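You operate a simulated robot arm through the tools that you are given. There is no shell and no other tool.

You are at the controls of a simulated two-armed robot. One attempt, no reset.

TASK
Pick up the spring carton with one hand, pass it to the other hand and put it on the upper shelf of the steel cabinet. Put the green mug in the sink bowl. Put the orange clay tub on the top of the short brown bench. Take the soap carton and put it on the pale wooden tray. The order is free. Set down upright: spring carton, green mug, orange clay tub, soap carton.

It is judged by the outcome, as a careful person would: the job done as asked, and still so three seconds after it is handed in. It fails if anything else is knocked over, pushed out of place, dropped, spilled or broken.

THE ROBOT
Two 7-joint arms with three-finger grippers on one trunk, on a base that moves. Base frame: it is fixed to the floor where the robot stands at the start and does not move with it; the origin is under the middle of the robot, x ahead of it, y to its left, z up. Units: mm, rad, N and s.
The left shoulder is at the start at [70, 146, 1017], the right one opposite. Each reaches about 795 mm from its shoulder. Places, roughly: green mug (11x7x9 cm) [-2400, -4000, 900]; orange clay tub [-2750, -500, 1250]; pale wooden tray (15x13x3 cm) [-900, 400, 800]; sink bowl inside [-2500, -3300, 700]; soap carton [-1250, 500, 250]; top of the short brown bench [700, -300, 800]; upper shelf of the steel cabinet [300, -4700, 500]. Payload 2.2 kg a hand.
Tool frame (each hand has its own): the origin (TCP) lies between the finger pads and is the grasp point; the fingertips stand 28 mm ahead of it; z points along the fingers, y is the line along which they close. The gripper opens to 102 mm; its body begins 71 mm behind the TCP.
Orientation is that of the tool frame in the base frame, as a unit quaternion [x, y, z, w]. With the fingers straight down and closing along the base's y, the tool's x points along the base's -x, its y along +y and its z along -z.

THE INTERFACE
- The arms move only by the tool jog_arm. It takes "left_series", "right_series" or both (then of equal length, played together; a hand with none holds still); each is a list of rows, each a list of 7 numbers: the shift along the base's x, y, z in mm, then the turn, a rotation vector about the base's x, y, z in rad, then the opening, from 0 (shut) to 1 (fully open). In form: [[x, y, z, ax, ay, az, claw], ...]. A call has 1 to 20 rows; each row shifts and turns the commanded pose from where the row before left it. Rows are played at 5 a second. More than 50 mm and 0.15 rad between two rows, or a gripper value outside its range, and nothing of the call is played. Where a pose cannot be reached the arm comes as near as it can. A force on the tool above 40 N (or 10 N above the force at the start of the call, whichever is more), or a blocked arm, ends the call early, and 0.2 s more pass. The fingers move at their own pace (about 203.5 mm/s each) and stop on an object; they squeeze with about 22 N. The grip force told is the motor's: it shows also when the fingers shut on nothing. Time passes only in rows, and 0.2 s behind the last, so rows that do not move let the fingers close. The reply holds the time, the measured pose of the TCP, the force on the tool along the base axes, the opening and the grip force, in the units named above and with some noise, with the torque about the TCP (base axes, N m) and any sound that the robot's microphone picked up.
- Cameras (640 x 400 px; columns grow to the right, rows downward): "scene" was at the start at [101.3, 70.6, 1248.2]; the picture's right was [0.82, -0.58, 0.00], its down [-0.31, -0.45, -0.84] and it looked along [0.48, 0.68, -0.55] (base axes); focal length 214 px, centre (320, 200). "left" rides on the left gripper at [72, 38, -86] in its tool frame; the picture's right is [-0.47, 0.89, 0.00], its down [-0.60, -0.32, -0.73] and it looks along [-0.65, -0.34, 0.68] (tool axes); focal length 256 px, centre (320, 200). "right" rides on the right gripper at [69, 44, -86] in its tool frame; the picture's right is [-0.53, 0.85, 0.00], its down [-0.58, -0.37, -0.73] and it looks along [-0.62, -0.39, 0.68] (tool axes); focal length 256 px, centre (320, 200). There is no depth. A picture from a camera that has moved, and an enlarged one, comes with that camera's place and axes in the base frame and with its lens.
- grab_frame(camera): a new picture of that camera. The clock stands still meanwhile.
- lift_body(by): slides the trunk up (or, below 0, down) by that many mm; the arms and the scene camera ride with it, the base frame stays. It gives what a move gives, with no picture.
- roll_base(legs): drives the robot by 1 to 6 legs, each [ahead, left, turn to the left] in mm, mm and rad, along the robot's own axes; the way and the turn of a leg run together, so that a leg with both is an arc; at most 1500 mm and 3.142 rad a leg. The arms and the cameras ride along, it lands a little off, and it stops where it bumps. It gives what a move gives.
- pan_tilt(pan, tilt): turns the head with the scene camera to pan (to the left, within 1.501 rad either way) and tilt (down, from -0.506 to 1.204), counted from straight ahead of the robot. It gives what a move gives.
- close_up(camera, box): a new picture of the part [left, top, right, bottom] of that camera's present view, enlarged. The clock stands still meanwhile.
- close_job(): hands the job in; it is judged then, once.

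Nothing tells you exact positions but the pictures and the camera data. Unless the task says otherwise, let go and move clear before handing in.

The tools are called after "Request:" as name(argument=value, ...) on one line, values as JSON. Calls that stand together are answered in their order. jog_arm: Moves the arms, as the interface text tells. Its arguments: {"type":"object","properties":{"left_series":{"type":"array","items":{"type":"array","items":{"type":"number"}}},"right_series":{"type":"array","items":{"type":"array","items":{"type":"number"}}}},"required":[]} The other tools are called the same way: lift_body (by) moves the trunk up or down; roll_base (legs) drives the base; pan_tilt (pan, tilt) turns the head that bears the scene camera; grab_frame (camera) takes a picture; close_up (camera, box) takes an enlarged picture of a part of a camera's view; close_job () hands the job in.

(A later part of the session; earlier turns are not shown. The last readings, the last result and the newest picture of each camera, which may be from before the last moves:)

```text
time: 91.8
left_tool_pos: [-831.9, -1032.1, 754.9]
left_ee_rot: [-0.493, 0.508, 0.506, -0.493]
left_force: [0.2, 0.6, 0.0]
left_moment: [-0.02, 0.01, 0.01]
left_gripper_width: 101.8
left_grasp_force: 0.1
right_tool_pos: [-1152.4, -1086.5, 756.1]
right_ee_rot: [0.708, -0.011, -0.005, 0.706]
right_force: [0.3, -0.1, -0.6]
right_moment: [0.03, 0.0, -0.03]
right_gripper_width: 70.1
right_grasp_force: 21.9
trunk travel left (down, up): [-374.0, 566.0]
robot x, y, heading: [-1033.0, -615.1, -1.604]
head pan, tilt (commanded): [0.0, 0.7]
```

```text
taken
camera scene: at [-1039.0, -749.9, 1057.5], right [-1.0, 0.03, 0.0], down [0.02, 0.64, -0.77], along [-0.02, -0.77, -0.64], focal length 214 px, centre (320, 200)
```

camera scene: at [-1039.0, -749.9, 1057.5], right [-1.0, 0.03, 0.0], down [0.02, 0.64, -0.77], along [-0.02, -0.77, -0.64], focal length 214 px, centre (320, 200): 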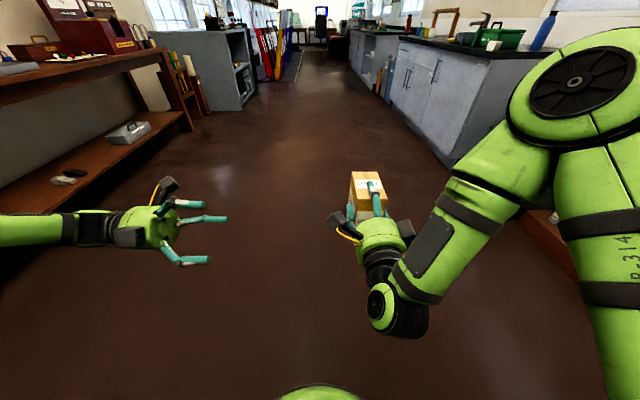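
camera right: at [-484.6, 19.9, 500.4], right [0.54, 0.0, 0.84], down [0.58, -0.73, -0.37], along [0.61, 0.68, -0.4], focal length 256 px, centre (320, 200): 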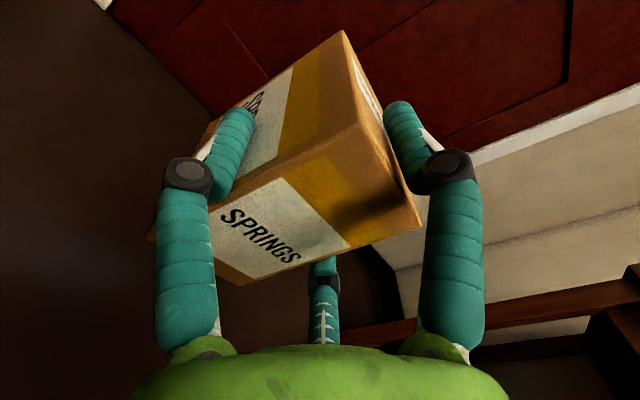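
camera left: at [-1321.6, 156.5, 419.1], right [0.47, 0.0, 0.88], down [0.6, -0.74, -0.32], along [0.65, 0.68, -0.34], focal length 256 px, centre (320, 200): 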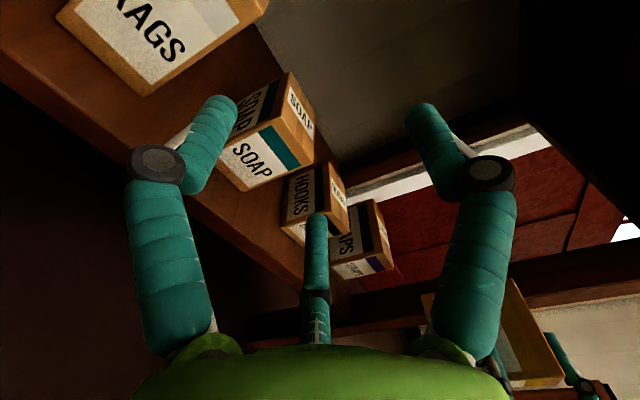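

Left hand is in place. Now I swing the right hand with the carton to point toward it.

Request:
jog_arm(right_series=[[8, 5, 0, 0, 0, 0.1428, 0], [8, 5, 0, 0, 0, 0.1428, 0], [8, 5, 0, 0, 0, 0.1428, 0], [8, 5, 0, 0, 0, 0.1428, 0], [8, 5, 0, 0, 0, 0.1428, 0], [8, 5, 0, 0, 0, 0.1428, 0], [8, 5, 0, 0, 0, 0.1428, 0], [8, 5, 0, 0, 0, 0.1428, 0], [8, 5, 0, 0, 0, 0.1428, 0], [8, 5, 0, 0, 0, 0.1428, 0], [7, 5, 0, 0, 0, 0.1428, 0], [0, 0, 0, 0, 0, 0, 0]])

Request:
grab_frame(camera="scene")

Request:
grab_frame(camera="left")

Request:
grab_frame(camera="right")

```text
time: 94.4
left_tool_pos: [-831.8, -1031.5, 754.5]
left_ee_rot: [-0.492, 0.508, 0.507, -0.492]
left_force: [-0.7, -0.1, 0.2]
left_moment: [0.0, -0.03, 0.02]
left_gripper_width: 102.0
left_grasp_force: 0.1
right_tool_pos: [-1039.5, -1062.0, 793.9]
right_ee_rot: [0.69, 0.096, 0.149, 0.702]
right_force: [0.5, 0.2, -1.1]
right_moment: [0.06, 0.03, 0.03]
right_gripper_width: 70.1
right_grasp_force: 21.5
right hand out of reach, approached as far as the arm can: row 1, 2, 3, 4, 5, 6, 7, 8, 9, 10, 11
trunk travel left (down, up): [-374.0, 566.0]
robot x, y, heading: [-1035.9, -612.0, -1.6]
head pan, tilt (commanded): [0.0, 0.7]
```

```text
taken
camera scene: at [-1039.0, -749.9, 1057.4], right [-1.0, 0.03, 0.0], down [0.02, 0.64, -0.76], along [-0.02, -0.76, -0.64], focal length 214 px, centre (320, 200)
```

scene: 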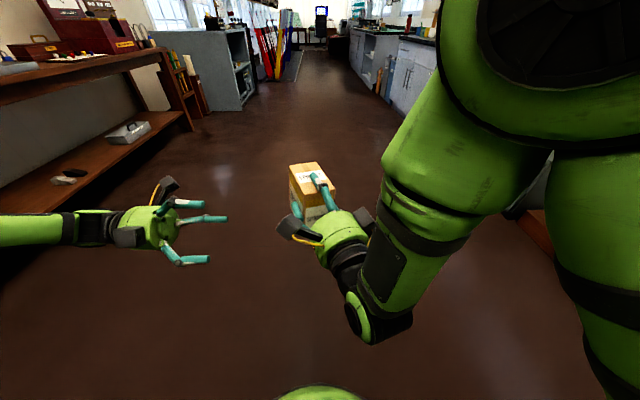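

```text
taken
camera left: at [-748.8, -1105.7, 792.9], right [0.01, 0.47, 0.88], down [0.75, 0.58, -0.32], along [-0.66, 0.67, -0.34], focal length 256 px, centre (320, 200)
```

left: 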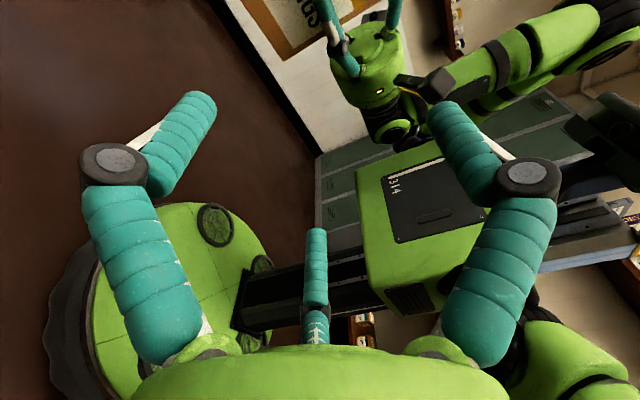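

```text
taken
camera right: at [-1007.8, -957.1, 839.5], right [-0.56, -0.18, 0.81], down [-0.76, 0.49, -0.42], along [-0.32, -0.85, -0.41], focal length 256 px, centre (320, 200)
```

right: 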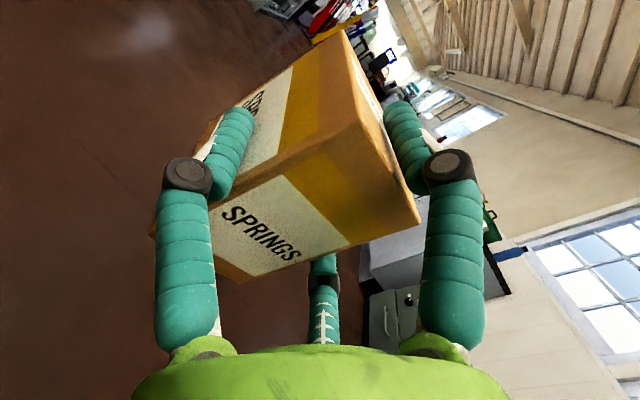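

The right arm is at a joint limit in this branch. I'll retrace: bring the right hand back to pointing forward, then to pointing down the way it came, and from there tilt it toward the left hand.

Request:
jog_arm(right_series=[[0, -34, -22, 0, 0, -0.075, 0], [0, -34, -22, 0, 0, -0.075, 0], [0, -34, -22, 0, 0, -0.075, 0], [0, -34, -22, 0, 0, -0.075, 0], [0, -34, -22, 0, 0, -0.075, 0], [0, 0, 0, 0, 0, 0, 0]])

Request:
jog_arm(right_series=[[0, 10, 20, 0.0864, 0.0864, 0.0864, 0], [0, 10, 20, 0.0864, 0.0864, 0.0864, 0], [0, 10, 20, 0.0864, 0.0864, 0.0864, 0], [0, 10, 20, 0.0864, 0.0864, 0.0864, 0], [0, 10, 20, 0.0864, 0.0864, 0.0864, 0], [0, 10, 20, 0.0864, 0.0864, 0.0864, 0], [0, 10, 20, 0.0864, 0.0864, 0.0864, 0]])

Request:
grab_frame(camera="scene")

Request:
grab_frame(camera="right")

```text
time: 95.8
left_tool_pos: [-832.5, -1031.1, 755.8]
left_ee_rot: [-0.492, 0.509, 0.506, -0.493]
left_force: [-0.6, 0.3, -0.3]
left_moment: [0.0, -0.04, -0.02]
left_gripper_width: 102.2
left_grasp_force: 0.1
right_tool_pos: [-1025.2, -1220.9, 669.6]
right_ee_rot: [0.707, 0.001, 0.007, 0.707]
right_force: [0.7, 0.2, -0.8]
right_moment: [0.04, 0.01, 0.02]
right_gripper_width: 70.1
right_grasp_force: 21.3
right hand out of reach, approached as far as the arm can: row 2
trunk travel left (down, up): [-374.0, 566.0]
robot x, y, heading: [-1032.2, -612.7, -1.598]
head pan, tilt (commanded): [0.0, 0.7]
```

```text
time: 97.4
left_tool_pos: [-831.6, -1032.2, 754.7]
left_ee_rot: [-0.493, 0.508, 0.506, -0.493]
left_force: [0.7, 0.7, 0.4]
left_moment: [0.0, -0.02, 0.0]
left_gripper_width: 102.0
left_grasp_force: 0.1
right_tool_pos: [-1026.1, -1147.9, 807.7]
right_ee_rot: [0.819, 0.407, 0.008, 0.405]
right_force: [0.6, 0.9, -2.2]
right_moment: [0.03, -0.04, -0.02]
right_gripper_width: 69.9
right_grasp_force: 21.6
trunk travel left (down, up): [-374.0, 566.0]
robot x, y, heading: [-1035.1, -613.3, -1.604]
head pan, tilt (commanded): [0.0, 0.7]
```

```text
taken
camera scene: at [-1039.0, -749.7, 1057.4], right [-1.0, 0.03, 0.0], down [0.02, 0.64, -0.76], along [-0.02, -0.76, -0.64], focal length 214 px, centre (320, 200)
```

scene: 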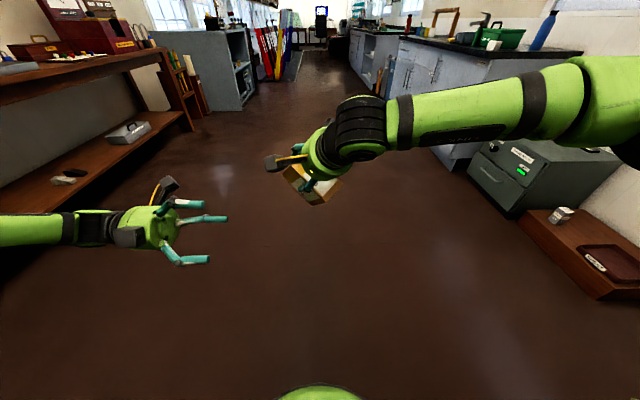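

```text
taken
camera right: at [-980.3, -1060.9, 873.2], right [0.2, -0.65, 0.74], down [-0.88, 0.22, 0.43], along [-0.44, -0.73, -0.52], focal length 256 px, centre (320, 200)
```

right: 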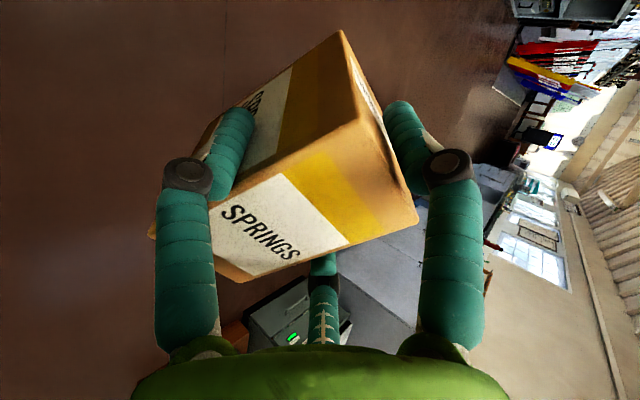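

Request:
jog_arm(right_series=[[0, 10, 20, 0.0864, 0.0864, 0.0864, 0], [0, 10, 20, 0.0864, 0.0864, 0.0864, 0], [0, 10, 20, 0.0864, 0.0864, 0.0864, 0], [0, 10, 20, 0.0864, 0.0864, 0.0864, 0], [0, 10, 20, 0.0864, 0.0864, 0.0864, 0], [0, 10, 20, 0.0864, 0.0864, 0.0864, 0], [0, 10, 20, 0.0864, 0.0864, 0.0864, 0], [0, 0, 0, 0, 0, 0, 0]])

Request:
grab_frame(camera="scene")

```text
time: 99.2
left_tool_pos: [-833.6, -1031.7, 755.1]
left_ee_rot: [-0.493, 0.509, 0.506, -0.492]
left_force: [0.0, 0.5, 0.5]
left_moment: [-0.01, 0.01, -0.02]
left_gripper_width: 102.0
left_grasp_force: 0.1
right_tool_pos: [-1028.5, -1080.9, 946.8]
right_ee_rot: [0.71, 0.704, 0.004, -0.006]
right_force: [0.5, -0.9, -1.3]
right_moment: [0.04, -0.08, 0.0]
right_gripper_width: 70.0
right_grasp_force: 22.3
trunk travel left (down, up): [-374.0, 566.0]
robot x, y, heading: [-1033.3, -609.8, -1.599]
head pan, tilt (commanded): [0.0, 0.7]
```

```text
taken
camera scene: at [-1039.7, -750.6, 1057.3], right [-1.0, 0.03, 0.0], down [0.02, 0.64, -0.76], along [-0.02, -0.76, -0.64], focal length 214 px, centre (320, 200)
```

scene: 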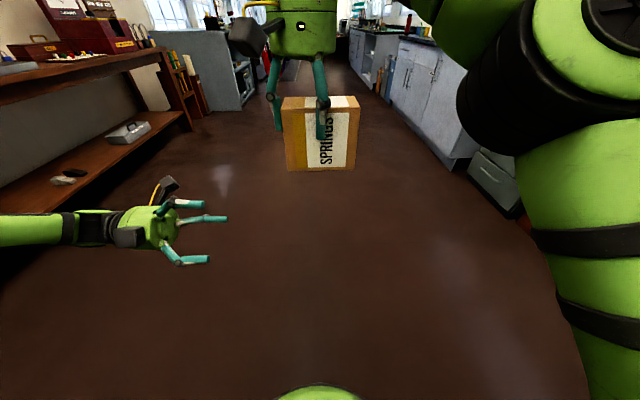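

Request:
jog_arm(right_series=[[-4, 4, -10, -0.004, -0.1428, 0, 0], [-4, 4, -10, -0.004, -0.1428, 0, 0], [-4, 4, -10, -0.004, -0.1428, 0, 0], [-4, 4, -15, -0.004, -0.1428, 0, 0], [-4, 4, -15, -0.004, -0.1428, 0, 0], [-4, 4, -15, -0.004, -0.1428, 0, 0], [-4, 4, -20, -0.004, -0.1428, 0, 0], [-4, 4, -20, -0.004, -0.1428, 0, 0], [-4, 5, -20, -0.004, -0.1428, 0, 0], [0, 5, -20, -0.004, -0.1428, 0, 0], [0, 5, -20, -0.004, -0.1428, 0, 0], [0, 0, 0, 0, 0, 0, 0]])

Request:
grab_frame(camera="scene")

Request:
grab_frame(camera="right")

Request:
grab_frame(camera="left")

```text
time: 101.8
left_tool_pos: [-832.4, -1032.2, 755.6]
left_ee_rot: [-0.493, 0.508, 0.506, -0.493]
left_force: [0.4, -1.3, -0.7]
left_moment: [-0.02, -0.01, 0.01]
left_gripper_width: 102.1
left_grasp_force: 0.1
right_tool_pos: [-1061.7, -1033.9, 774.3]
right_ee_rot: [0.499, 0.501, 0.491, 0.509]
right_force: [-0.9, -0.6, -1.9]
right_moment: [0.01, 0.06, -0.02]
right_gripper_width: 70.1
right_grasp_force: 22.2
trunk travel left (down, up): [-374.0, 566.0]
robot x, y, heading: [-1036.4, -611.6, -1.603]
head pan, tilt (commanded): [0.0, 0.7]
```

```text
taken
camera scene: at [-1038.9, -749.8, 1057.4], right [-1.0, 0.03, 0.0], down [0.02, 0.64, -0.76], along [-0.02, -0.76, -0.64], focal length 214 px, centre (320, 200)
```

scene: 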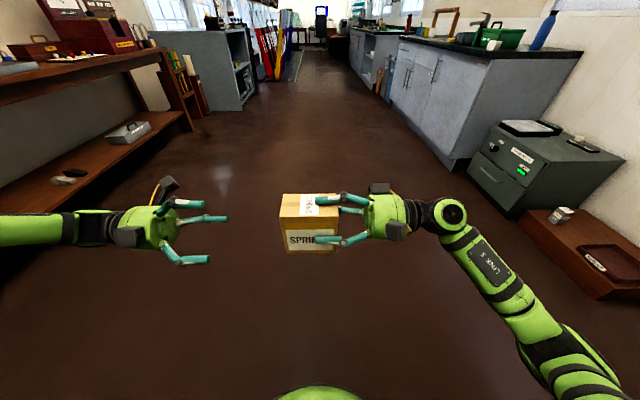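

```text
taken
camera right: at [-1147.2, -962.2, 816.9], right [-0.01, -0.52, 0.86], down [-0.74, -0.57, -0.35], along [0.67, -0.64, -0.38], focal length 256 px, centre (320, 200)
```

right: 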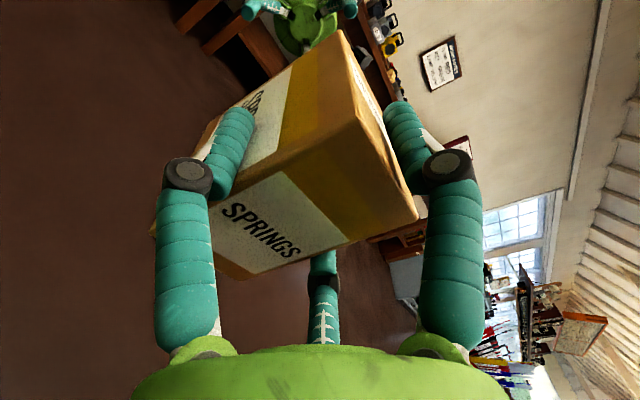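

```text
taken
camera left: at [-748.8, -1105.6, 792.9], right [0.01, 0.47, 0.88], down [0.75, 0.58, -0.32], along [-0.66, 0.67, -0.34], focal length 256 px, centre (320, 200)
```

left: 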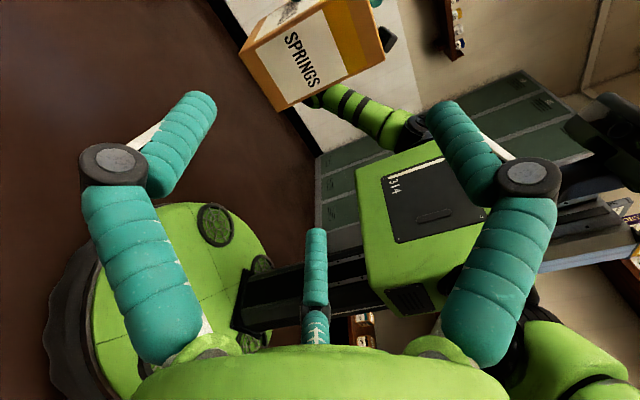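

Hands now face each other with the carton between. I'll raise the left hand to match, and bring it in part-way, then check from the scene camera.

Request:
jog_arm(left_series=[[-15, -1, 7, 0, 0, 0, 1], [-20, -1, 6, 0, 0, 0, 1], [-20, -1, 6, 0, 0, 0, 1], [-20, 0, 0, 0, 0, 0, 1], [0, 0, 0, 0, 0, 0, 1]])

Request:
close_up(camera="scene", box=[160, 160, 416, 320])

Request:
grab_frame(camera="left")

```text
time: 103.0
left_tool_pos: [-907.8, -1035.4, 773.5]
left_ee_rot: [-0.493, 0.508, 0.506, -0.493]
left_force: [0.2, 0.3, 0.2]
left_moment: [-0.01, 0.0, 0.03]
left_gripper_width: 102.0
left_grasp_force: 0.1
right_tool_pos: [-1062.6, -1033.2, 774.6]
right_ee_rot: [0.499, 0.502, 0.49, 0.508]
right_force: [0.7, -0.8, -2.0]
right_moment: [-0.01, 0.08, 0.02]
right_gripper_width: 70.0
right_grasp_force: 21.4
trunk travel left (down, up): [-374.0, 566.0]
robot x, y, heading: [-1035.0, -610.9, -1.596]
head pan, tilt (commanded): [0.0, 0.7]
```

```text
2.50 times, centred on (288, 240) of scene
camera zoom: at [-1038.8, -749.8, 1057.4], right [-1.0, 0.03, 0.0], down [0.02, 0.64, -0.76], along [-0.02, -0.76, -0.64], focal length 536 px, centre (400, 100)
```

zoom: 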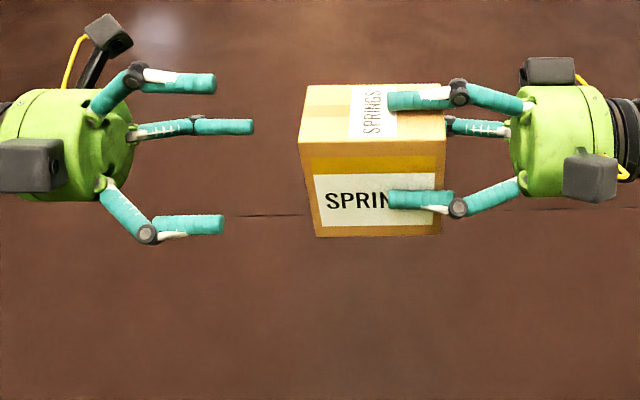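

```text
taken
camera left: at [-824.2, -1109.0, 812.9], right [0.01, 0.47, 0.88], down [0.75, 0.58, -0.32], along [-0.66, 0.67, -0.34], focal length 256 px, centre (320, 200)
```

left: 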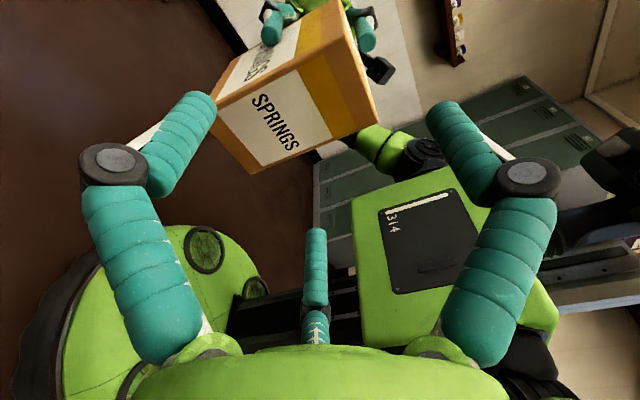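

Request:
jog_arm(left_series=[[-15, 0, 1, 0, 0, 0, 1], [-15, 0, 0, 0, 0, 0, 1], [-15, 0, 0, 0, 0, 0, 1], [-15, 0, 0, 0, 0, 0, 1], [0, 0, 0, 0, 0, 0, 1]])

Request:
close_up(camera="scene", box=[160, 160, 416, 320])

Request:
grab_frame(camera="left")

```text
time: 104.2
left_tool_pos: [-968.6, -1033.2, 775.3]
left_ee_rot: [-0.492, 0.508, 0.507, -0.493]
left_force: [0.3, -0.7, -0.4]
left_moment: [0.01, 0.02, -0.01]
left_gripper_width: 102.2
left_grasp_force: 0.1
right_tool_pos: [-1062.5, -1033.0, 774.4]
right_ee_rot: [0.499, 0.501, 0.491, 0.509]
right_force: [-0.2, 0.0, -1.9]
right_moment: [-0.01, 0.04, 0.0]
right_gripper_width: 70.2
right_grasp_force: 22.0
trunk travel left (down, up): [-374.0, 566.0]
robot x, y, heading: [-1036.2, -613.3, -1.598]
head pan, tilt (commanded): [0.0, 0.7]
```

```text
2.50 times, centred on (288, 240) of scene
camera zoom: at [-1038.8, -749.9, 1057.4], right [-1.0, 0.03, 0.0], down [0.02, 0.64, -0.76], along [-0.02, -0.76, -0.64], focal length 536 px, centre (400, 100)
```

zoom: 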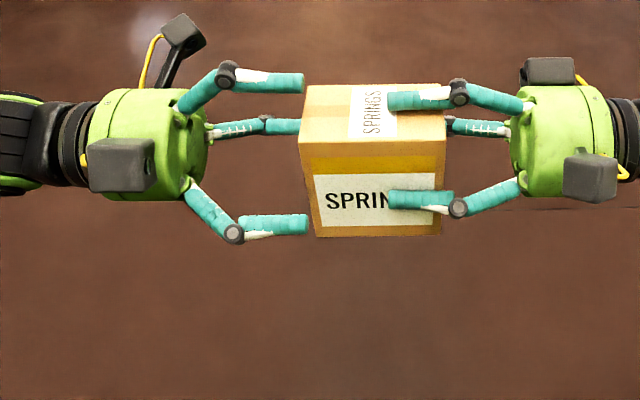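

```text
taken
camera left: at [-884.4, -1107.5, 813.1], right [0.01, 0.47, 0.88], down [0.75, 0.58, -0.32], along [-0.66, 0.67, -0.34], focal length 256 px, centre (320, 200)
```

left: 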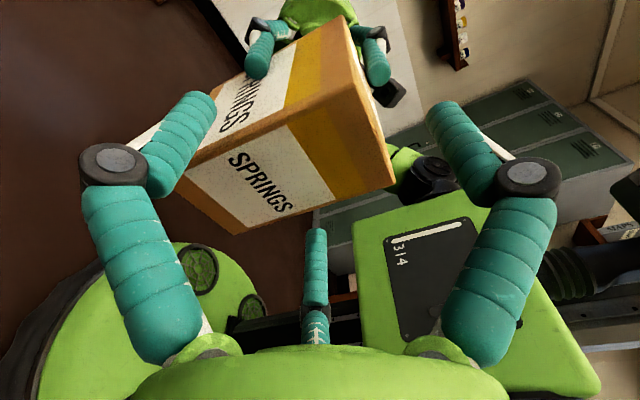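

Request:
jog_arm(left_series=[[-10, -1, 0, 0, 0, 0, 1], [-10, 0, 0, 0, 0, 0, 1], [-10, 0, 0, 0, 0, 0, 1], [0, 0, 0, 0, 0, 0, 1]])

Request:
close_up(camera="scene", box=[224, 180, 384, 280])

Request:
grab_frame(camera="left")

```text
time: 105.2
left_tool_pos: [-995.5, -1034.1, 774.6]
left_ee_rot: [-0.493, 0.508, 0.507, -0.493]
left_force: [-0.3, -0.3, 1.3]
left_moment: [0.01, 0.02, -0.01]
left_gripper_width: 101.9
left_grasp_force: 0.1
right_tool_pos: [-1061.9, -1034.1, 774.1]
right_ee_rot: [0.499, 0.502, 0.491, 0.508]
right_force: [-0.4, 0.6, -1.4]
right_moment: [-0.03, 0.06, 0.03]
right_gripper_width: 70.1
right_grasp_force: 21.9
trunk travel left (down, up): [-374.0, 566.0]
robot x, y, heading: [-1035.7, -613.3, -1.596]
head pan, tilt (commanded): [0.0, 0.7]
```

```text
4.00 times, centred on (304, 230) of scene
camera zoom: at [-1038.9, -749.8, 1057.4], right [-1.0, 0.03, 0.0], down [0.02, 0.64, -0.76], along [-0.02, -0.76, -0.64], focal length 858 px, centre (384, 80)
```

zoom: 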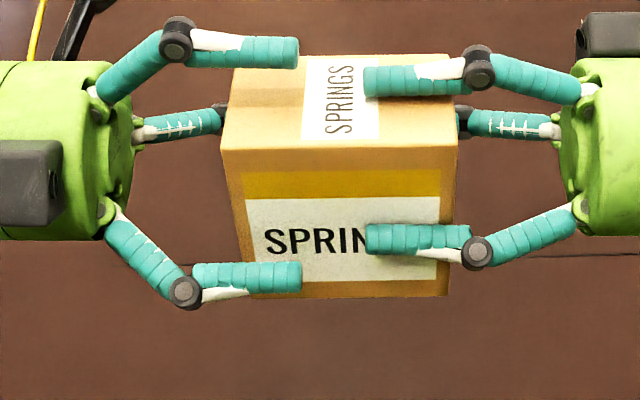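

```text
taken
camera left: at [-913.2, -1108.2, 812.2], right [0.01, 0.47, 0.88], down [0.75, 0.58, -0.32], along [-0.66, 0.67, -0.34], focal length 256 px, centre (320, 200)
```

left: 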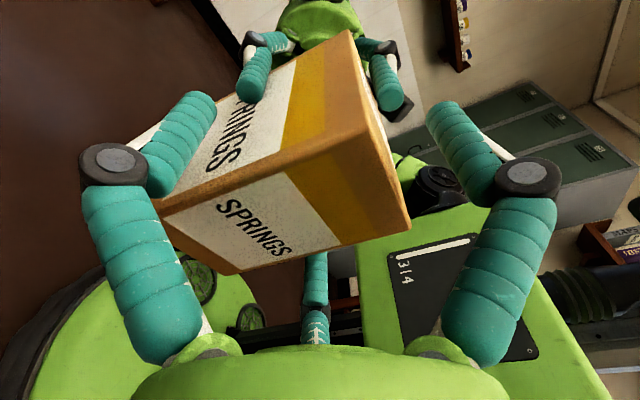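

Positions look right: all three left fingers straddle the carton's free end. Closing the left hand.

Request:
jog_arm(left_series=[[0, 0, 0, 0, 0, 0, 0.8], [0, 0, 0, 0, 0, 0, 0.72], [0, 0, 0, 0, 0, 0, 0.5], [0, 0, 0, 0, 0, 0, 0], [0, 0, 0, 0, 0, 0, 0], [0, 0, 0, 0, 0, 0, 0]])

Request:
close_up(camera="scene", box=[224, 180, 384, 280])

Request:
grab_frame(camera="left")

```text
time: 106.6
left_tool_pos: [-995.1, -1035.3, 774.4]
left_ee_rot: [-0.493, 0.508, 0.505, -0.493]
left_force: [5.9, -8.5, -4.1]
left_moment: [-0.2, -0.27, 0.34]
left_gripper_width: 70.5
left_grasp_force: 21.8
right_tool_pos: [-1062.1, -1032.5, 775.1]
right_ee_rot: [0.5, 0.502, 0.492, 0.507]
right_force: [-5.0, 8.0, 3.0]
right_moment: [0.23, 0.06, 0.22]
right_gripper_width: 70.1
right_grasp_force: 21.5
trunk travel left (down, up): [-374.0, 566.0]
robot x, y, heading: [-1032.4, -611.0, -1.6]
head pan, tilt (commanded): [0.0, 0.7]
```

```text
4.00 times, centred on (304, 230) of scene
camera zoom: at [-1039.0, -749.9, 1057.4], right [-1.0, 0.03, 0.0], down [0.02, 0.64, -0.76], along [-0.02, -0.76, -0.64], focal length 858 px, centre (384, 80)
```

zoom: 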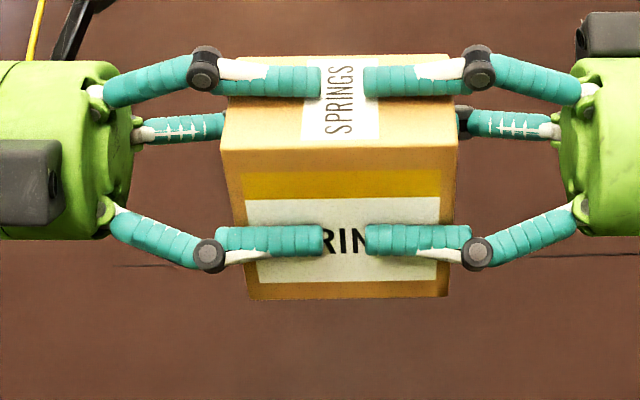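

```text
taken
camera left: at [-912.6, -1108.8, 812.0], right [0.01, 0.47, 0.88], down [0.75, 0.58, -0.32], along [-0.66, 0.67, -0.34], focal length 256 px, centre (320, 200)
```

left: 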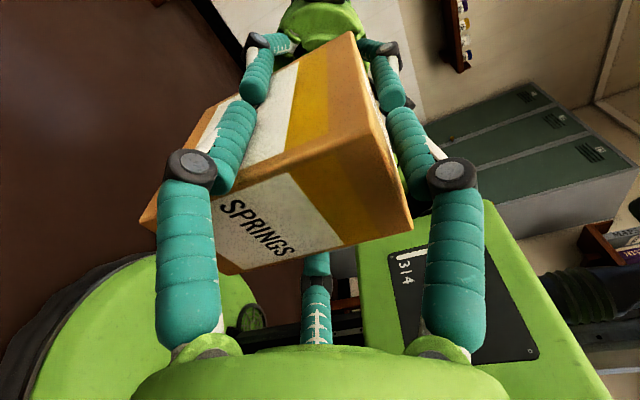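

Both hands hold it. Now the right hand lets go and withdraws slowly.

Request:
jog_arm(right_series=[[0, 0, 0, 0, 0, 0, 0.75], [0, 0, 0, 0, 0, 0, 0.9], [0, 0, 0, 0, 0, 0, 1], [0, 0, 0, 0, 0, 0, 1]])

Request:
close_up(camera="scene", box=[224, 180, 384, 280])

```text
time: 107.6
left_tool_pos: [-996.1, -1034.7, 774.8]
left_ee_rot: [-0.493, 0.508, 0.506, -0.493]
left_force: [0.1, -0.4, -1.6]
left_moment: [-0.04, -0.07, -0.02]
left_gripper_width: 70.4
left_grasp_force: 22.0
right_tool_pos: [-1062.1, -1033.1, 774.4]
right_ee_rot: [0.5, 0.501, 0.491, 0.508]
right_force: [0.2, -0.6, -0.3]
right_moment: [-0.04, 0.0, -0.06]
right_gripper_width: 102.1
right_grasp_force: 0.1
trunk travel left (down, up): [-374.0, 566.0]
robot x, y, heading: [-1035.9, -610.9, -1.605]
head pan, tilt (commanded): [0.0, 0.7]
```

```text
4.00 times, centred on (304, 230) of scene
camera zoom: at [-1039.0, -749.9, 1057.4], right [-1.0, 0.03, 0.0], down [0.02, 0.64, -0.76], along [-0.02, -0.76, -0.64], focal length 858 px, centre (384, 80)
```

zoom: 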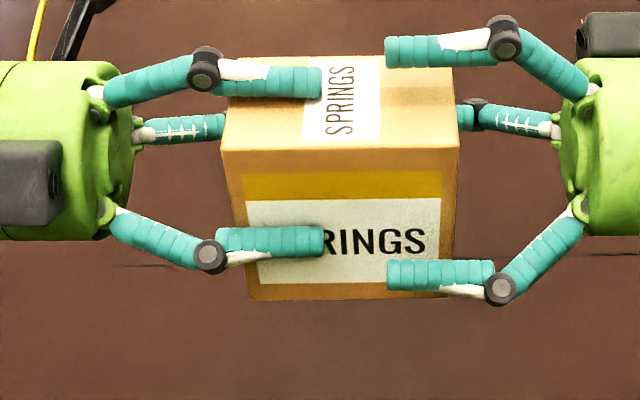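

The left hand has the carton alone now. Withdrawing the right hand to the side, then returning it to pointing down out of the way.

Request:
jog_arm(right_series=[[-20, 0, 0, 0, 0, 0, 1], [-25, 0, 0, 0, 0, 0, 1], [-25, 0, 0, 0, 0, 0, 1], [-25, 0, 0, 0, 0, 0, 1], [-25, 0, 5, 0.004, 0.1428, 0, 1], [-10, 0, 10, 0.004, 0.1428, 0, 1], [-10, 0, 15, 0.004, 0.1428, 0, 1], [-10, 0, 15, 0.004, 0.1428, 0, 1], [-10, 0, 15, 0.004, 0.1428, 0, 1], [-10, 0, 15, 0.004, 0.1428, 0, 1], [-10, 0, 15, 0.004, 0.1428, 0, 1], [-10, 0, 15, 0.004, 0.1428, 0, 1], [0, 0, 15, 0.004, 0.1428, 0, 1], [0, 0, 15, 0.004, 0.1428, 0, 1], [0, 0, 15, 0.004, 0.1428, 0, 1]])

Request:
jog_arm(left_series=[[0, -4, 0, 0, 0, 0.1427, 0], [0, -4, 0, 0, 0, 0.1427, 0], [4, -4, 0, 0, 0, 0.1427, 0], [8, -4, 0, 0, 0, 0.1427, 0], [12, -4, 0, 0, 0, 0.1427, 0], [15, -4, 0, 0, 0, 0.1427, 0], [15, -4, 0, 0, 0, 0.1427, 0], [15, -4, 0, 0, 0, 0.1427, 0], [15, -4, 0, 0, 0, 0.1427, 0], [15, -4, 0, 0, 0, 0.1427, 0], [15, -4, 0, 0, 0, 0.1427, 0], [0, 0, 0, 0, 0, 0, 0]])

Request:
grab_frame(camera="scene")

Request:
grab_frame(camera="left")

```text
time: 110.8
left_tool_pos: [-994.9, -1033.9, 775.0]
left_ee_rot: [-0.493, 0.508, 0.506, -0.493]
left_force: [1.1, 0.6, -1.2]
left_moment: [0.0, -0.07, -0.01]
left_gripper_width: 70.2
left_grasp_force: 21.5
right_tool_pos: [-1251.5, -1034.8, 923.9]
right_ee_rot: [0.71, 0.704, 0.003, -0.006]
right_force: [0.1, -0.6, 0.0]
right_moment: [0.03, 0.03, 0.0]
right_gripper_width: 101.7
right_grasp_force: 0.0
trunk travel left (down, up): [-374.0, 566.0]
robot x, y, heading: [-1034.2, -613.1, -1.606]
head pan, tilt (commanded): [0.0, 0.7]
```

```text
time: 113.4
left_tool_pos: [-882.2, -1123.1, 760.1]
left_ee_rot: [0.709, -0.011, -0.009, 0.705]
left_force: [-0.3, -0.2, -1.9]
left_moment: [0.05, -0.02, 0.03]
left_gripper_width: 70.2
left_grasp_force: 22.2
left hand out of reach, approached as far as the arm can: row 6, 7, 8, 9
right_tool_pos: [-1251.7, -1034.5, 922.8]
right_ee_rot: [0.71, 0.704, 0.004, -0.005]
right_force: [0.2, -0.3, -0.7]
right_moment: [0.01, -0.02, 0.02]
right_gripper_width: 102.1
right_grasp_force: 0.0
trunk travel left (down, up): [-374.0, 566.0]
robot x, y, heading: [-1038.2, -609.4, -1.601]
head pan, tilt (commanded): [0.0, 0.7]
```

```text
taken
camera scene: at [-1038.7, -749.8, 1057.4], right [-1.0, 0.03, 0.0], down [0.02, 0.64, -0.76], along [-0.02, -0.76, -0.64], focal length 214 px, centre (320, 200)
```

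scene: 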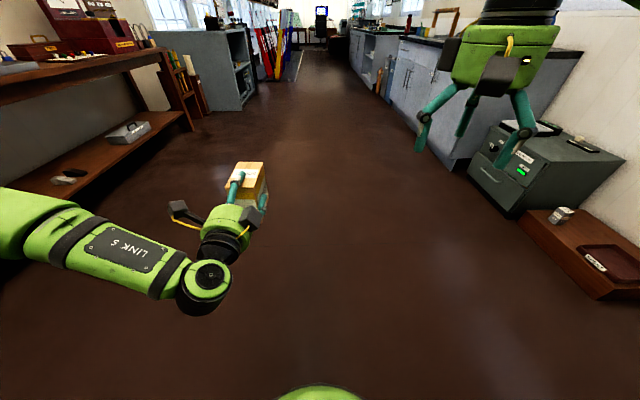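

```text
taken
camera left: at [-808.2, -1038.2, 798.6], right [-0.47, 0.01, 0.88], down [-0.58, 0.75, -0.32], along [-0.67, -0.66, -0.34], focal length 256 px, centre (320, 200)
```

left: 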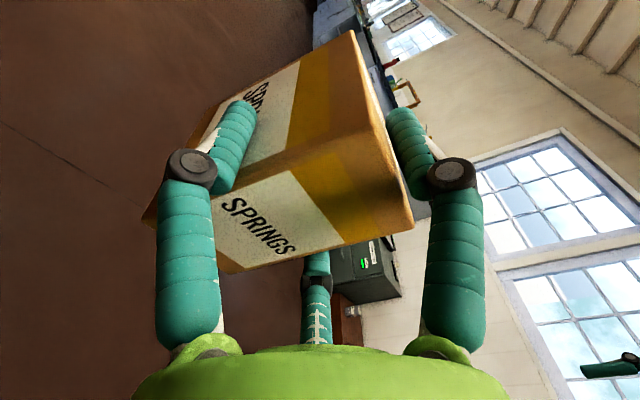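

The handover worked; the left hand holds the springs upright, pointing forward. Now I drive down the aisle toward the steel cabinet in stages.

Request:
roll_base(legs=[[0, 0, 0.03], [1500, 0, 0], [1500, 0, 0]])

Request:
pan_tilt(pan=0.6, tilt=0.35)

Request:
grab_frame(camera="scene")

Request:
pan_tilt(pan=-0.8, tilt=0.35)

Request:
grab_frame(camera="scene")

```text
time: 128.1
left_tool_pos: [-907.4, -4088.3, 760.5]
left_ee_rot: [0.709, -0.007, -0.006, 0.706]
left_force: [0.2, -0.9, -2.2]
left_moment: [0.04, 0.01, 0.01]
left_gripper_width: 70.0
left_grasp_force: 22.0
right_tool_pos: [-1276.9, -4004.0, 921.7]
right_ee_rot: [0.706, 0.708, 0.004, -0.004]
right_force: [0.1, -0.7, 0.8]
right_moment: [-0.03, -0.03, 0.02]
right_gripper_width: 102.3
right_grasp_force: 0.1
trunk travel left (down, up): [-374.0, 566.0]
robot x, y, heading: [-1064.5, -3582.7, -1.588]
head pan, tilt (commanded): [0.0, 0.7]
```

```text
time: 129.1
left_tool_pos: [-905.8, -4088.0, 760.6]
left_ee_rot: [0.708, -0.007, -0.006, 0.706]
left_force: [0.5, 0.3, -1.4]
left_moment: [0.08, -0.01, 0.0]
left_gripper_width: 70.2
left_grasp_force: 21.9
right_tool_pos: [-1276.3, -4005.6, 921.3]
right_ee_rot: [0.706, 0.708, 0.004, -0.005]
right_force: [0.3, 0.1, -0.2]
right_moment: [-0.01, -0.02, -0.01]
right_gripper_width: 102.2
right_grasp_force: 0.0
trunk travel left (down, up): [-374.0, 566.0]
robot x, y, heading: [-1066.9, -3580.1, -1.588]
head pan, tilt (commanded): [0.6, 0.351]
```

```text
taken
camera scene: at [-1014.9, -3710.4, 1088.8], right [-0.84, -0.55, 0.0], down [-0.19, 0.29, -0.94], along [0.52, -0.78, -0.34], focal length 214 px, centre (320, 200)
```

scene: 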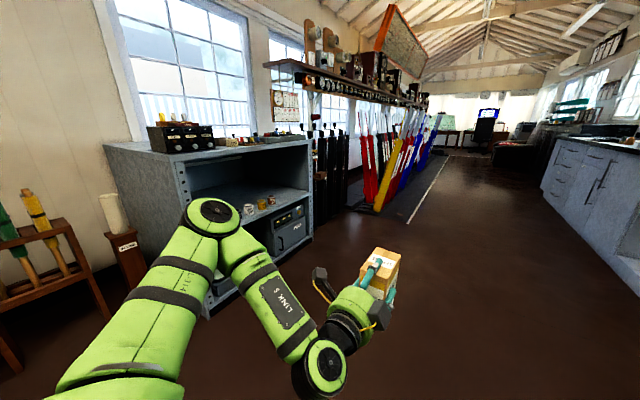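

```text
time: 130.6
left_tool_pos: [-906.3, -4089.0, 761.5]
left_ee_rot: [0.708, -0.006, -0.006, 0.706]
left_force: [0.6, 0.4, -2.3]
left_moment: [0.05, 0.0, 0.02]
left_gripper_width: 70.2
left_grasp_force: 22.3
right_tool_pos: [-1276.6, -4005.0, 922.5]
right_ee_rot: [0.706, 0.709, 0.003, -0.005]
right_force: [0.7, -0.3, 0.1]
right_moment: [-0.03, -0.05, 0.0]
right_gripper_width: 102.2
right_grasp_force: 0.0
trunk travel left (down, up): [-374.0, 566.0]
robot x, y, heading: [-1064.9, -3581.2, -1.585]
head pan, tilt (commanded): [-0.799, 0.351]
```

```text
taken
camera scene: at [-1133.9, -3696.4, 1088.8], right [-0.69, 0.73, 0.0], down [0.25, 0.24, -0.94], along [-0.68, -0.64, -0.34], focal length 214 px, centre (320, 200)
```

scene: 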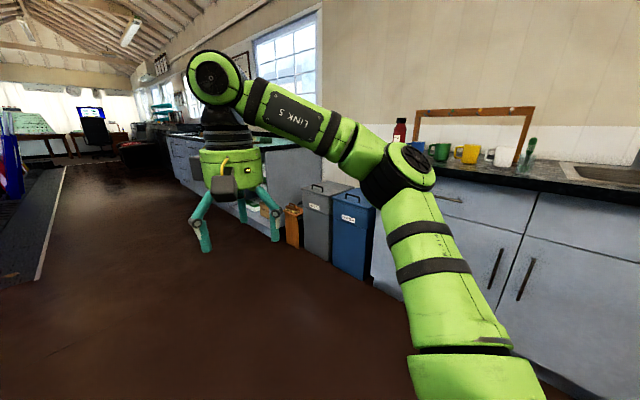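

Request:
pan_tilt(pan=0.8, tilt=0.35)

Request:
close_up(camera="scene", box=[240, 120, 432, 240])

Request:
grab_frame(camera="scene")

```text
time: 132.3
left_tool_pos: [-907.1, -4088.7, 760.2]
left_ee_rot: [0.708, -0.007, -0.005, 0.706]
left_force: [-0.7, -0.2, -1.6]
left_moment: [0.02, -0.01, 0.0]
left_gripper_width: 70.4
left_grasp_force: 22.3
right_tool_pos: [-1276.6, -4004.6, 922.0]
right_ee_rot: [0.706, 0.708, 0.004, -0.004]
right_force: [-0.4, -0.2, 0.2]
right_moment: [0.0, -0.02, -0.01]
right_gripper_width: 102.1
right_grasp_force: 0.0
trunk travel left (down, up): [-374.0, 566.0]
robot x, y, heading: [-1066.8, -3581.6, -1.585]
head pan, tilt (commanded): [0.799, 0.351]
```

```text
3.33 times, centred on (336, 180) of scene
camera zoom: at [-1000.5, -3698.7, 1088.8], right [-0.71, -0.7, 0.0], down [-0.24, 0.24, -0.94], along [0.66, -0.67, -0.34], focal length 715 px, centre (267, 267)
```

zoom: 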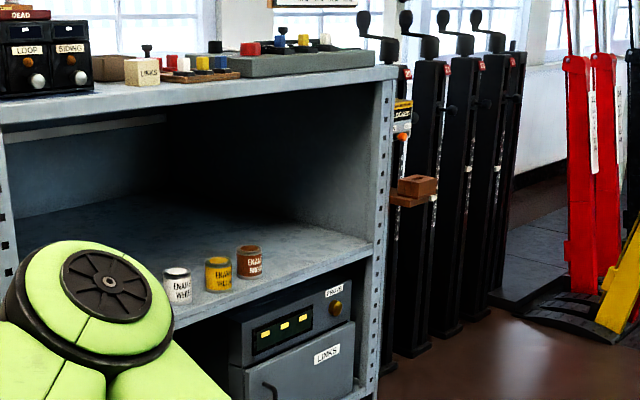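

```text
taken
camera scene: at [-1000.5, -3698.7, 1088.8], right [-0.71, -0.7, 0.0], down [-0.24, 0.24, -0.94], along [0.66, -0.67, -0.34], focal length 214 px, centre (320, 200)
```

scene: 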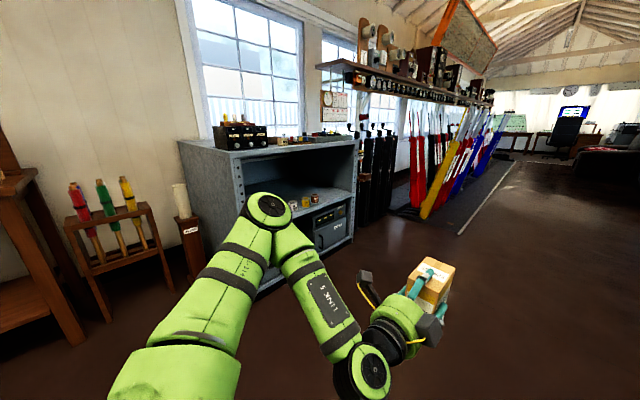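

The upper shelf has three enamel tins near its front right; there's free space to their left. I'll drive level with the cabinet and turn to face it.

Request:
roll_base(legs=[[950, 0, 0], [0, 0, 1.58]])

Request:
pan_tilt(pan=0.0, tilt=0.5)

Request:
grab_frame(camera="scene")

Request:
close_up(camera="scene", box=[224, 120, 416, 240])

```text
time: 141.1
left_tool_pos: [-578.2, -4343.0, 760.9]
left_ee_rot: [0.496, 0.507, 0.505, 0.492]
left_force: [0.6, -0.4, -2.1]
left_moment: [0.0, 0.05, 0.05]
left_gripper_width: 70.1
left_grasp_force: 22.3
right_tool_pos: [-645.8, -4713.8, 922.0]
right_ee_rot: [-0.023, 1.0, -0.001, -0.006]
right_force: [-0.1, -0.1, 0.1]
right_moment: [0.01, 0.01, -0.02]
right_gripper_width: 101.9
right_grasp_force: 0.0
trunk travel left (down, up): [-374.0, 566.0]
robot x, y, heading: [-1078.9, -4522.8, 0.024]
head pan, tilt (commanded): [0.799, 0.351]
```

```text
time: 142.2
left_tool_pos: [-578.3, -4343.1, 761.6]
left_ee_rot: [0.495, 0.507, 0.505, 0.493]
left_force: [0.5, 0.6, -2.1]
left_moment: [0.03, 0.05, -0.04]
left_gripper_width: 70.5
left_grasp_force: 21.5
right_tool_pos: [-646.5, -4714.9, 921.8]
right_ee_rot: [-0.023, 1.0, -0.001, -0.007]
right_force: [-0.2, -0.1, 1.0]
right_moment: [0.03, 0.01, 0.01]
right_gripper_width: 102.1
right_grasp_force: 0.0
trunk travel left (down, up): [-374.0, 566.0]
robot x, y, heading: [-1083.4, -4520.5, 0.024]
head pan, tilt (commanded): [0.0, 0.499]
```

```text
taken
camera scene: at [-938.7, -4520.8, 1075.1], right [0.03, -1.0, 0.0], down [-0.48, -0.01, -0.88], along [0.88, 0.02, -0.48], focal length 214 px, centre (320, 200)
```

scene: 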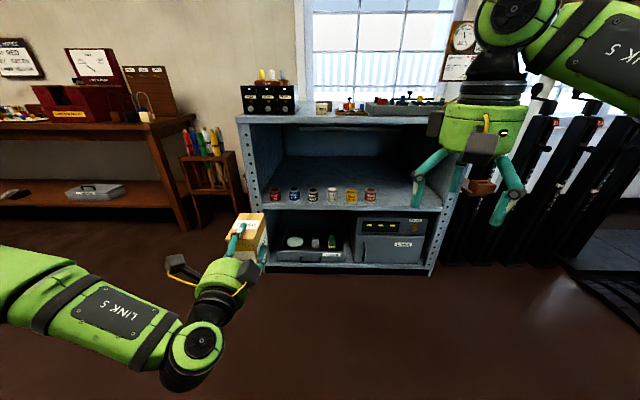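

```text
3.33 times, centred on (320, 180) of scene
camera zoom: at [-938.7, -4520.8, 1075.1], right [0.03, -1.0, 0.0], down [-0.48, -0.01, -0.88], along [0.88, 0.02, -0.48], focal length 715 px, centre (320, 267)
```

zoom: 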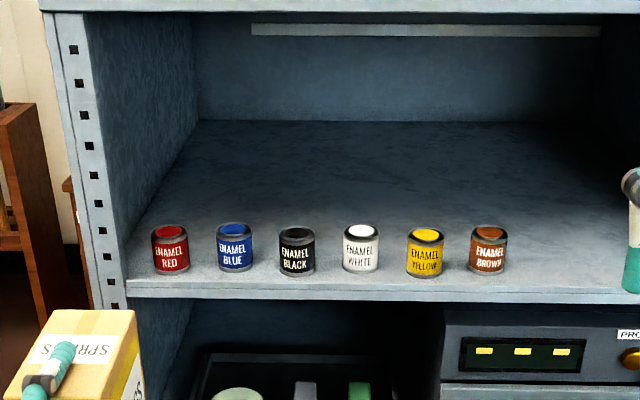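

The upper shelf has a row of six tins along the front, with free space at the right end (y ≈ −4805 to −5069). I'll tuck the right arm back, then lower the trunk to measure the shelf height by parallax.

Request:
jog_arm(right_series=[[-35, -15, 0, 0, 0, 0, 0.5], [-35, -15, 0, 0, 0, 0, 0.5], [-35, -15, 0, 0, 0, 0, 0.5], [-35, -15, 0, 0, 0, 0, 0.5], [0, 0, 0, 0, 0, 0, 0.5]])

Request:
lift_body(by=-150)

Request:
grab_frame(camera="scene")

Request:
close_up(camera="scene", box=[260, 110, 452, 230])

```text
time: 143.4
left_tool_pos: [-578.5, -4342.8, 760.7]
left_ee_rot: [0.494, 0.507, 0.506, 0.493]
left_force: [-0.4, 0.5, -1.1]
left_moment: [-0.05, 0.01, 0.0]
left_gripper_width: 70.3
left_grasp_force: 21.7
right_tool_pos: [-786.0, -4777.3, 922.9]
right_ee_rot: [-0.023, 1.0, -0.001, -0.006]
right_force: [-1.0, 1.0, 0.1]
right_moment: [0.0, 0.01, 0.0]
right_gripper_width: 51.0
right_grasp_force: 0.1
trunk travel left (down, up): [-374.0, 566.0]
robot x, y, heading: [-1075.1, -4524.2, 0.025]
head pan, tilt (commanded): [0.0, 0.499]
```

```text
time: 145.2
left_tool_pos: [-578.6, -4342.9, 610.6]
left_ee_rot: [0.495, 0.506, 0.506, 0.493]
left_force: [-0.5, 0.4, -1.1]
left_moment: [0.02, 0.05, 0.02]
left_gripper_width: 70.2
left_grasp_force: 21.6
right_tool_pos: [-785.8, -4776.4, 772.1]
right_ee_rot: [-0.023, 1.0, -0.001, -0.006]
right_force: [1.3, -0.6, 0.5]
right_moment: [0.0, 0.01, 0.0]
right_gripper_width: 50.8
right_grasp_force: 0.0
trunk travel left (down, up): [-224.0, 716.0]
robot x, y, heading: [-1081.7, -4522.9, 0.023]
head pan, tilt (commanded): [0.0, 0.499]
```

```text
taken
camera scene: at [-938.9, -4520.9, 925.2], right [0.03, -1.0, 0.0], down [-0.48, -0.01, -0.88], along [0.88, 0.02, -0.48], focal length 214 px, centre (320, 200)
```

scene: 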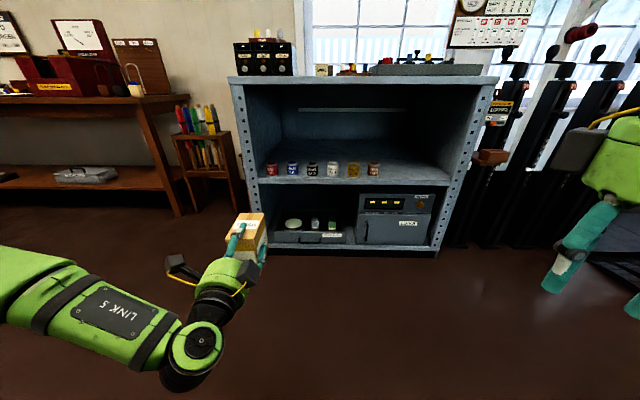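

```text
3.33 times, centred on (356, 170) of scene
camera zoom: at [-938.9, -4520.9, 925.2], right [0.03, -1.0, 0.0], down [-0.48, -0.01, -0.88], along [0.88, 0.02, -0.48], focal length 715 px, centre (200, 300)
```

zoom: 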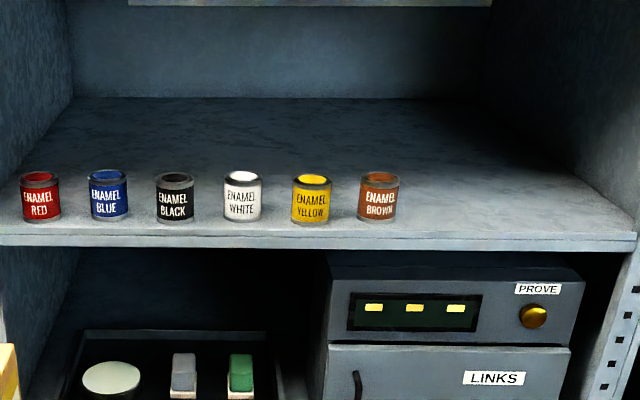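

Request:
roll_base(legs=[[0, 0, -0.023], [0, -560, 0], [380, 0, 0]])

Request:
grab_frame(camera="scene")

Request:
close_up(camera="scene", box=[190, 110, 382, 230])

```text
time: 150.8
left_tool_pos: [-191.7, -4903.3, 610.1]
left_ee_rot: [0.497, 0.504, 0.504, 0.495]
left_force: [0.1, -0.8, -2.0]
left_moment: [0.03, 0.03, 0.0]
left_gripper_width: 70.3
left_grasp_force: 21.5
right_tool_pos: [-402.1, -5335.4, 772.6]
right_ee_rot: [-0.018, 1.0, -0.001, -0.006]
right_force: [0.7, -0.3, -0.1]
right_moment: [-0.04, 0.01, 0.02]
right_gripper_width: 50.9
right_grasp_force: 0.1
trunk travel left (down, up): [-224.0, 716.0]
robot x, y, heading: [-692.4, -5079.7, 0.014]
head pan, tilt (commanded): [0.0, 0.499]
```

```text
taken
camera scene: at [-552.7, -5078.6, 925.1], right [0.02, -1.0, 0.0], down [-0.48, -0.01, -0.88], along [0.88, 0.01, -0.48], focal length 214 px, centre (320, 200)
```

scene: 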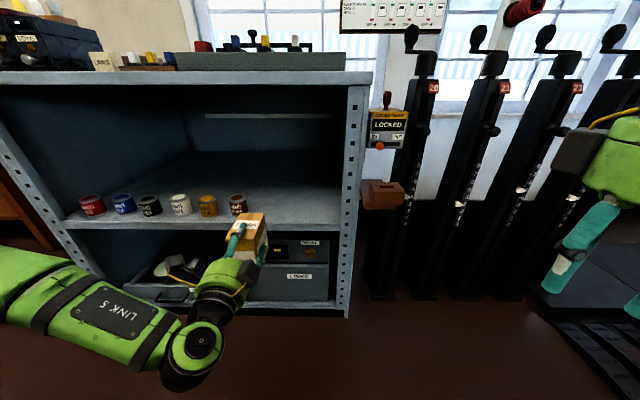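

```text
3.33 times, centred on (286, 170) of scene
camera zoom: at [-552.7, -5078.6, 925.1], right [0.02, -1.0, 0.0], down [-0.48, -0.01, -0.88], along [0.88, 0.01, -0.48], focal length 715 px, centre (433, 300)
```

zoom: 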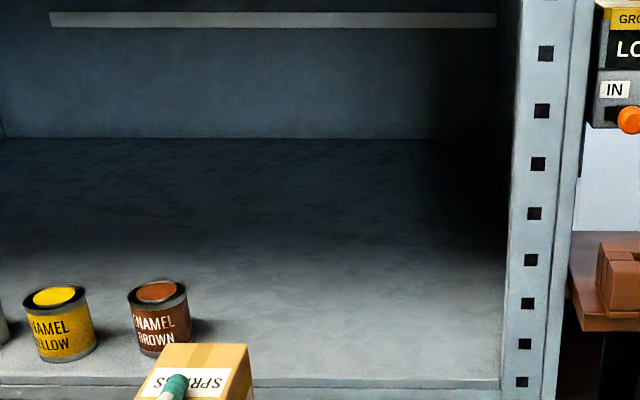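

Request:
lift_body(by=200)

Request:
close_up(camera="scene", box=[190, 170, 382, 290])

```text
time: 152.9
left_tool_pos: [-191.7, -4902.1, 811.0]
left_ee_rot: [0.497, 0.504, 0.504, 0.495]
left_force: [0.3, 0.0, -1.9]
left_moment: [0.0, 0.05, 0.03]
left_gripper_width: 70.0
left_grasp_force: 21.6
right_tool_pos: [-400.5, -5334.6, 972.1]
right_ee_rot: [-0.018, 1.0, -0.001, -0.006]
right_force: [0.0, -0.7, -0.1]
right_moment: [-0.01, -0.02, 0.0]
right_gripper_width: 50.6
right_grasp_force: 0.1
trunk travel left (down, up): [-424.0, 516.0]
robot x, y, heading: [-698.4, -5080.6, 0.013]
head pan, tilt (commanded): [0.0, 0.499]
```

```text
3.33 times, centred on (286, 230) of scene
camera zoom: at [-552.7, -5078.6, 1125.1], right [0.02, -1.0, 0.0], down [-0.48, -0.01, -0.88], along [0.88, 0.01, -0.48], focal length 715 px, centre (433, 100)
```

zoom: 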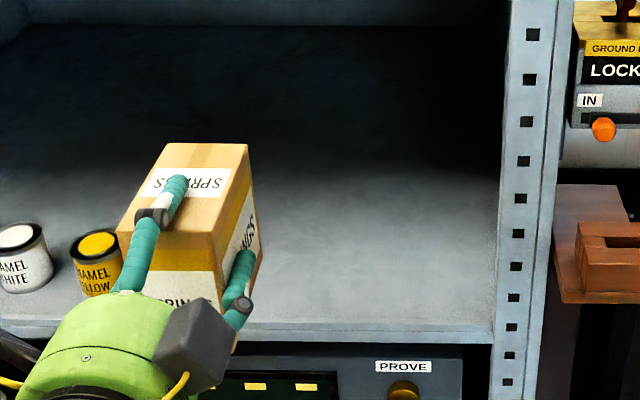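

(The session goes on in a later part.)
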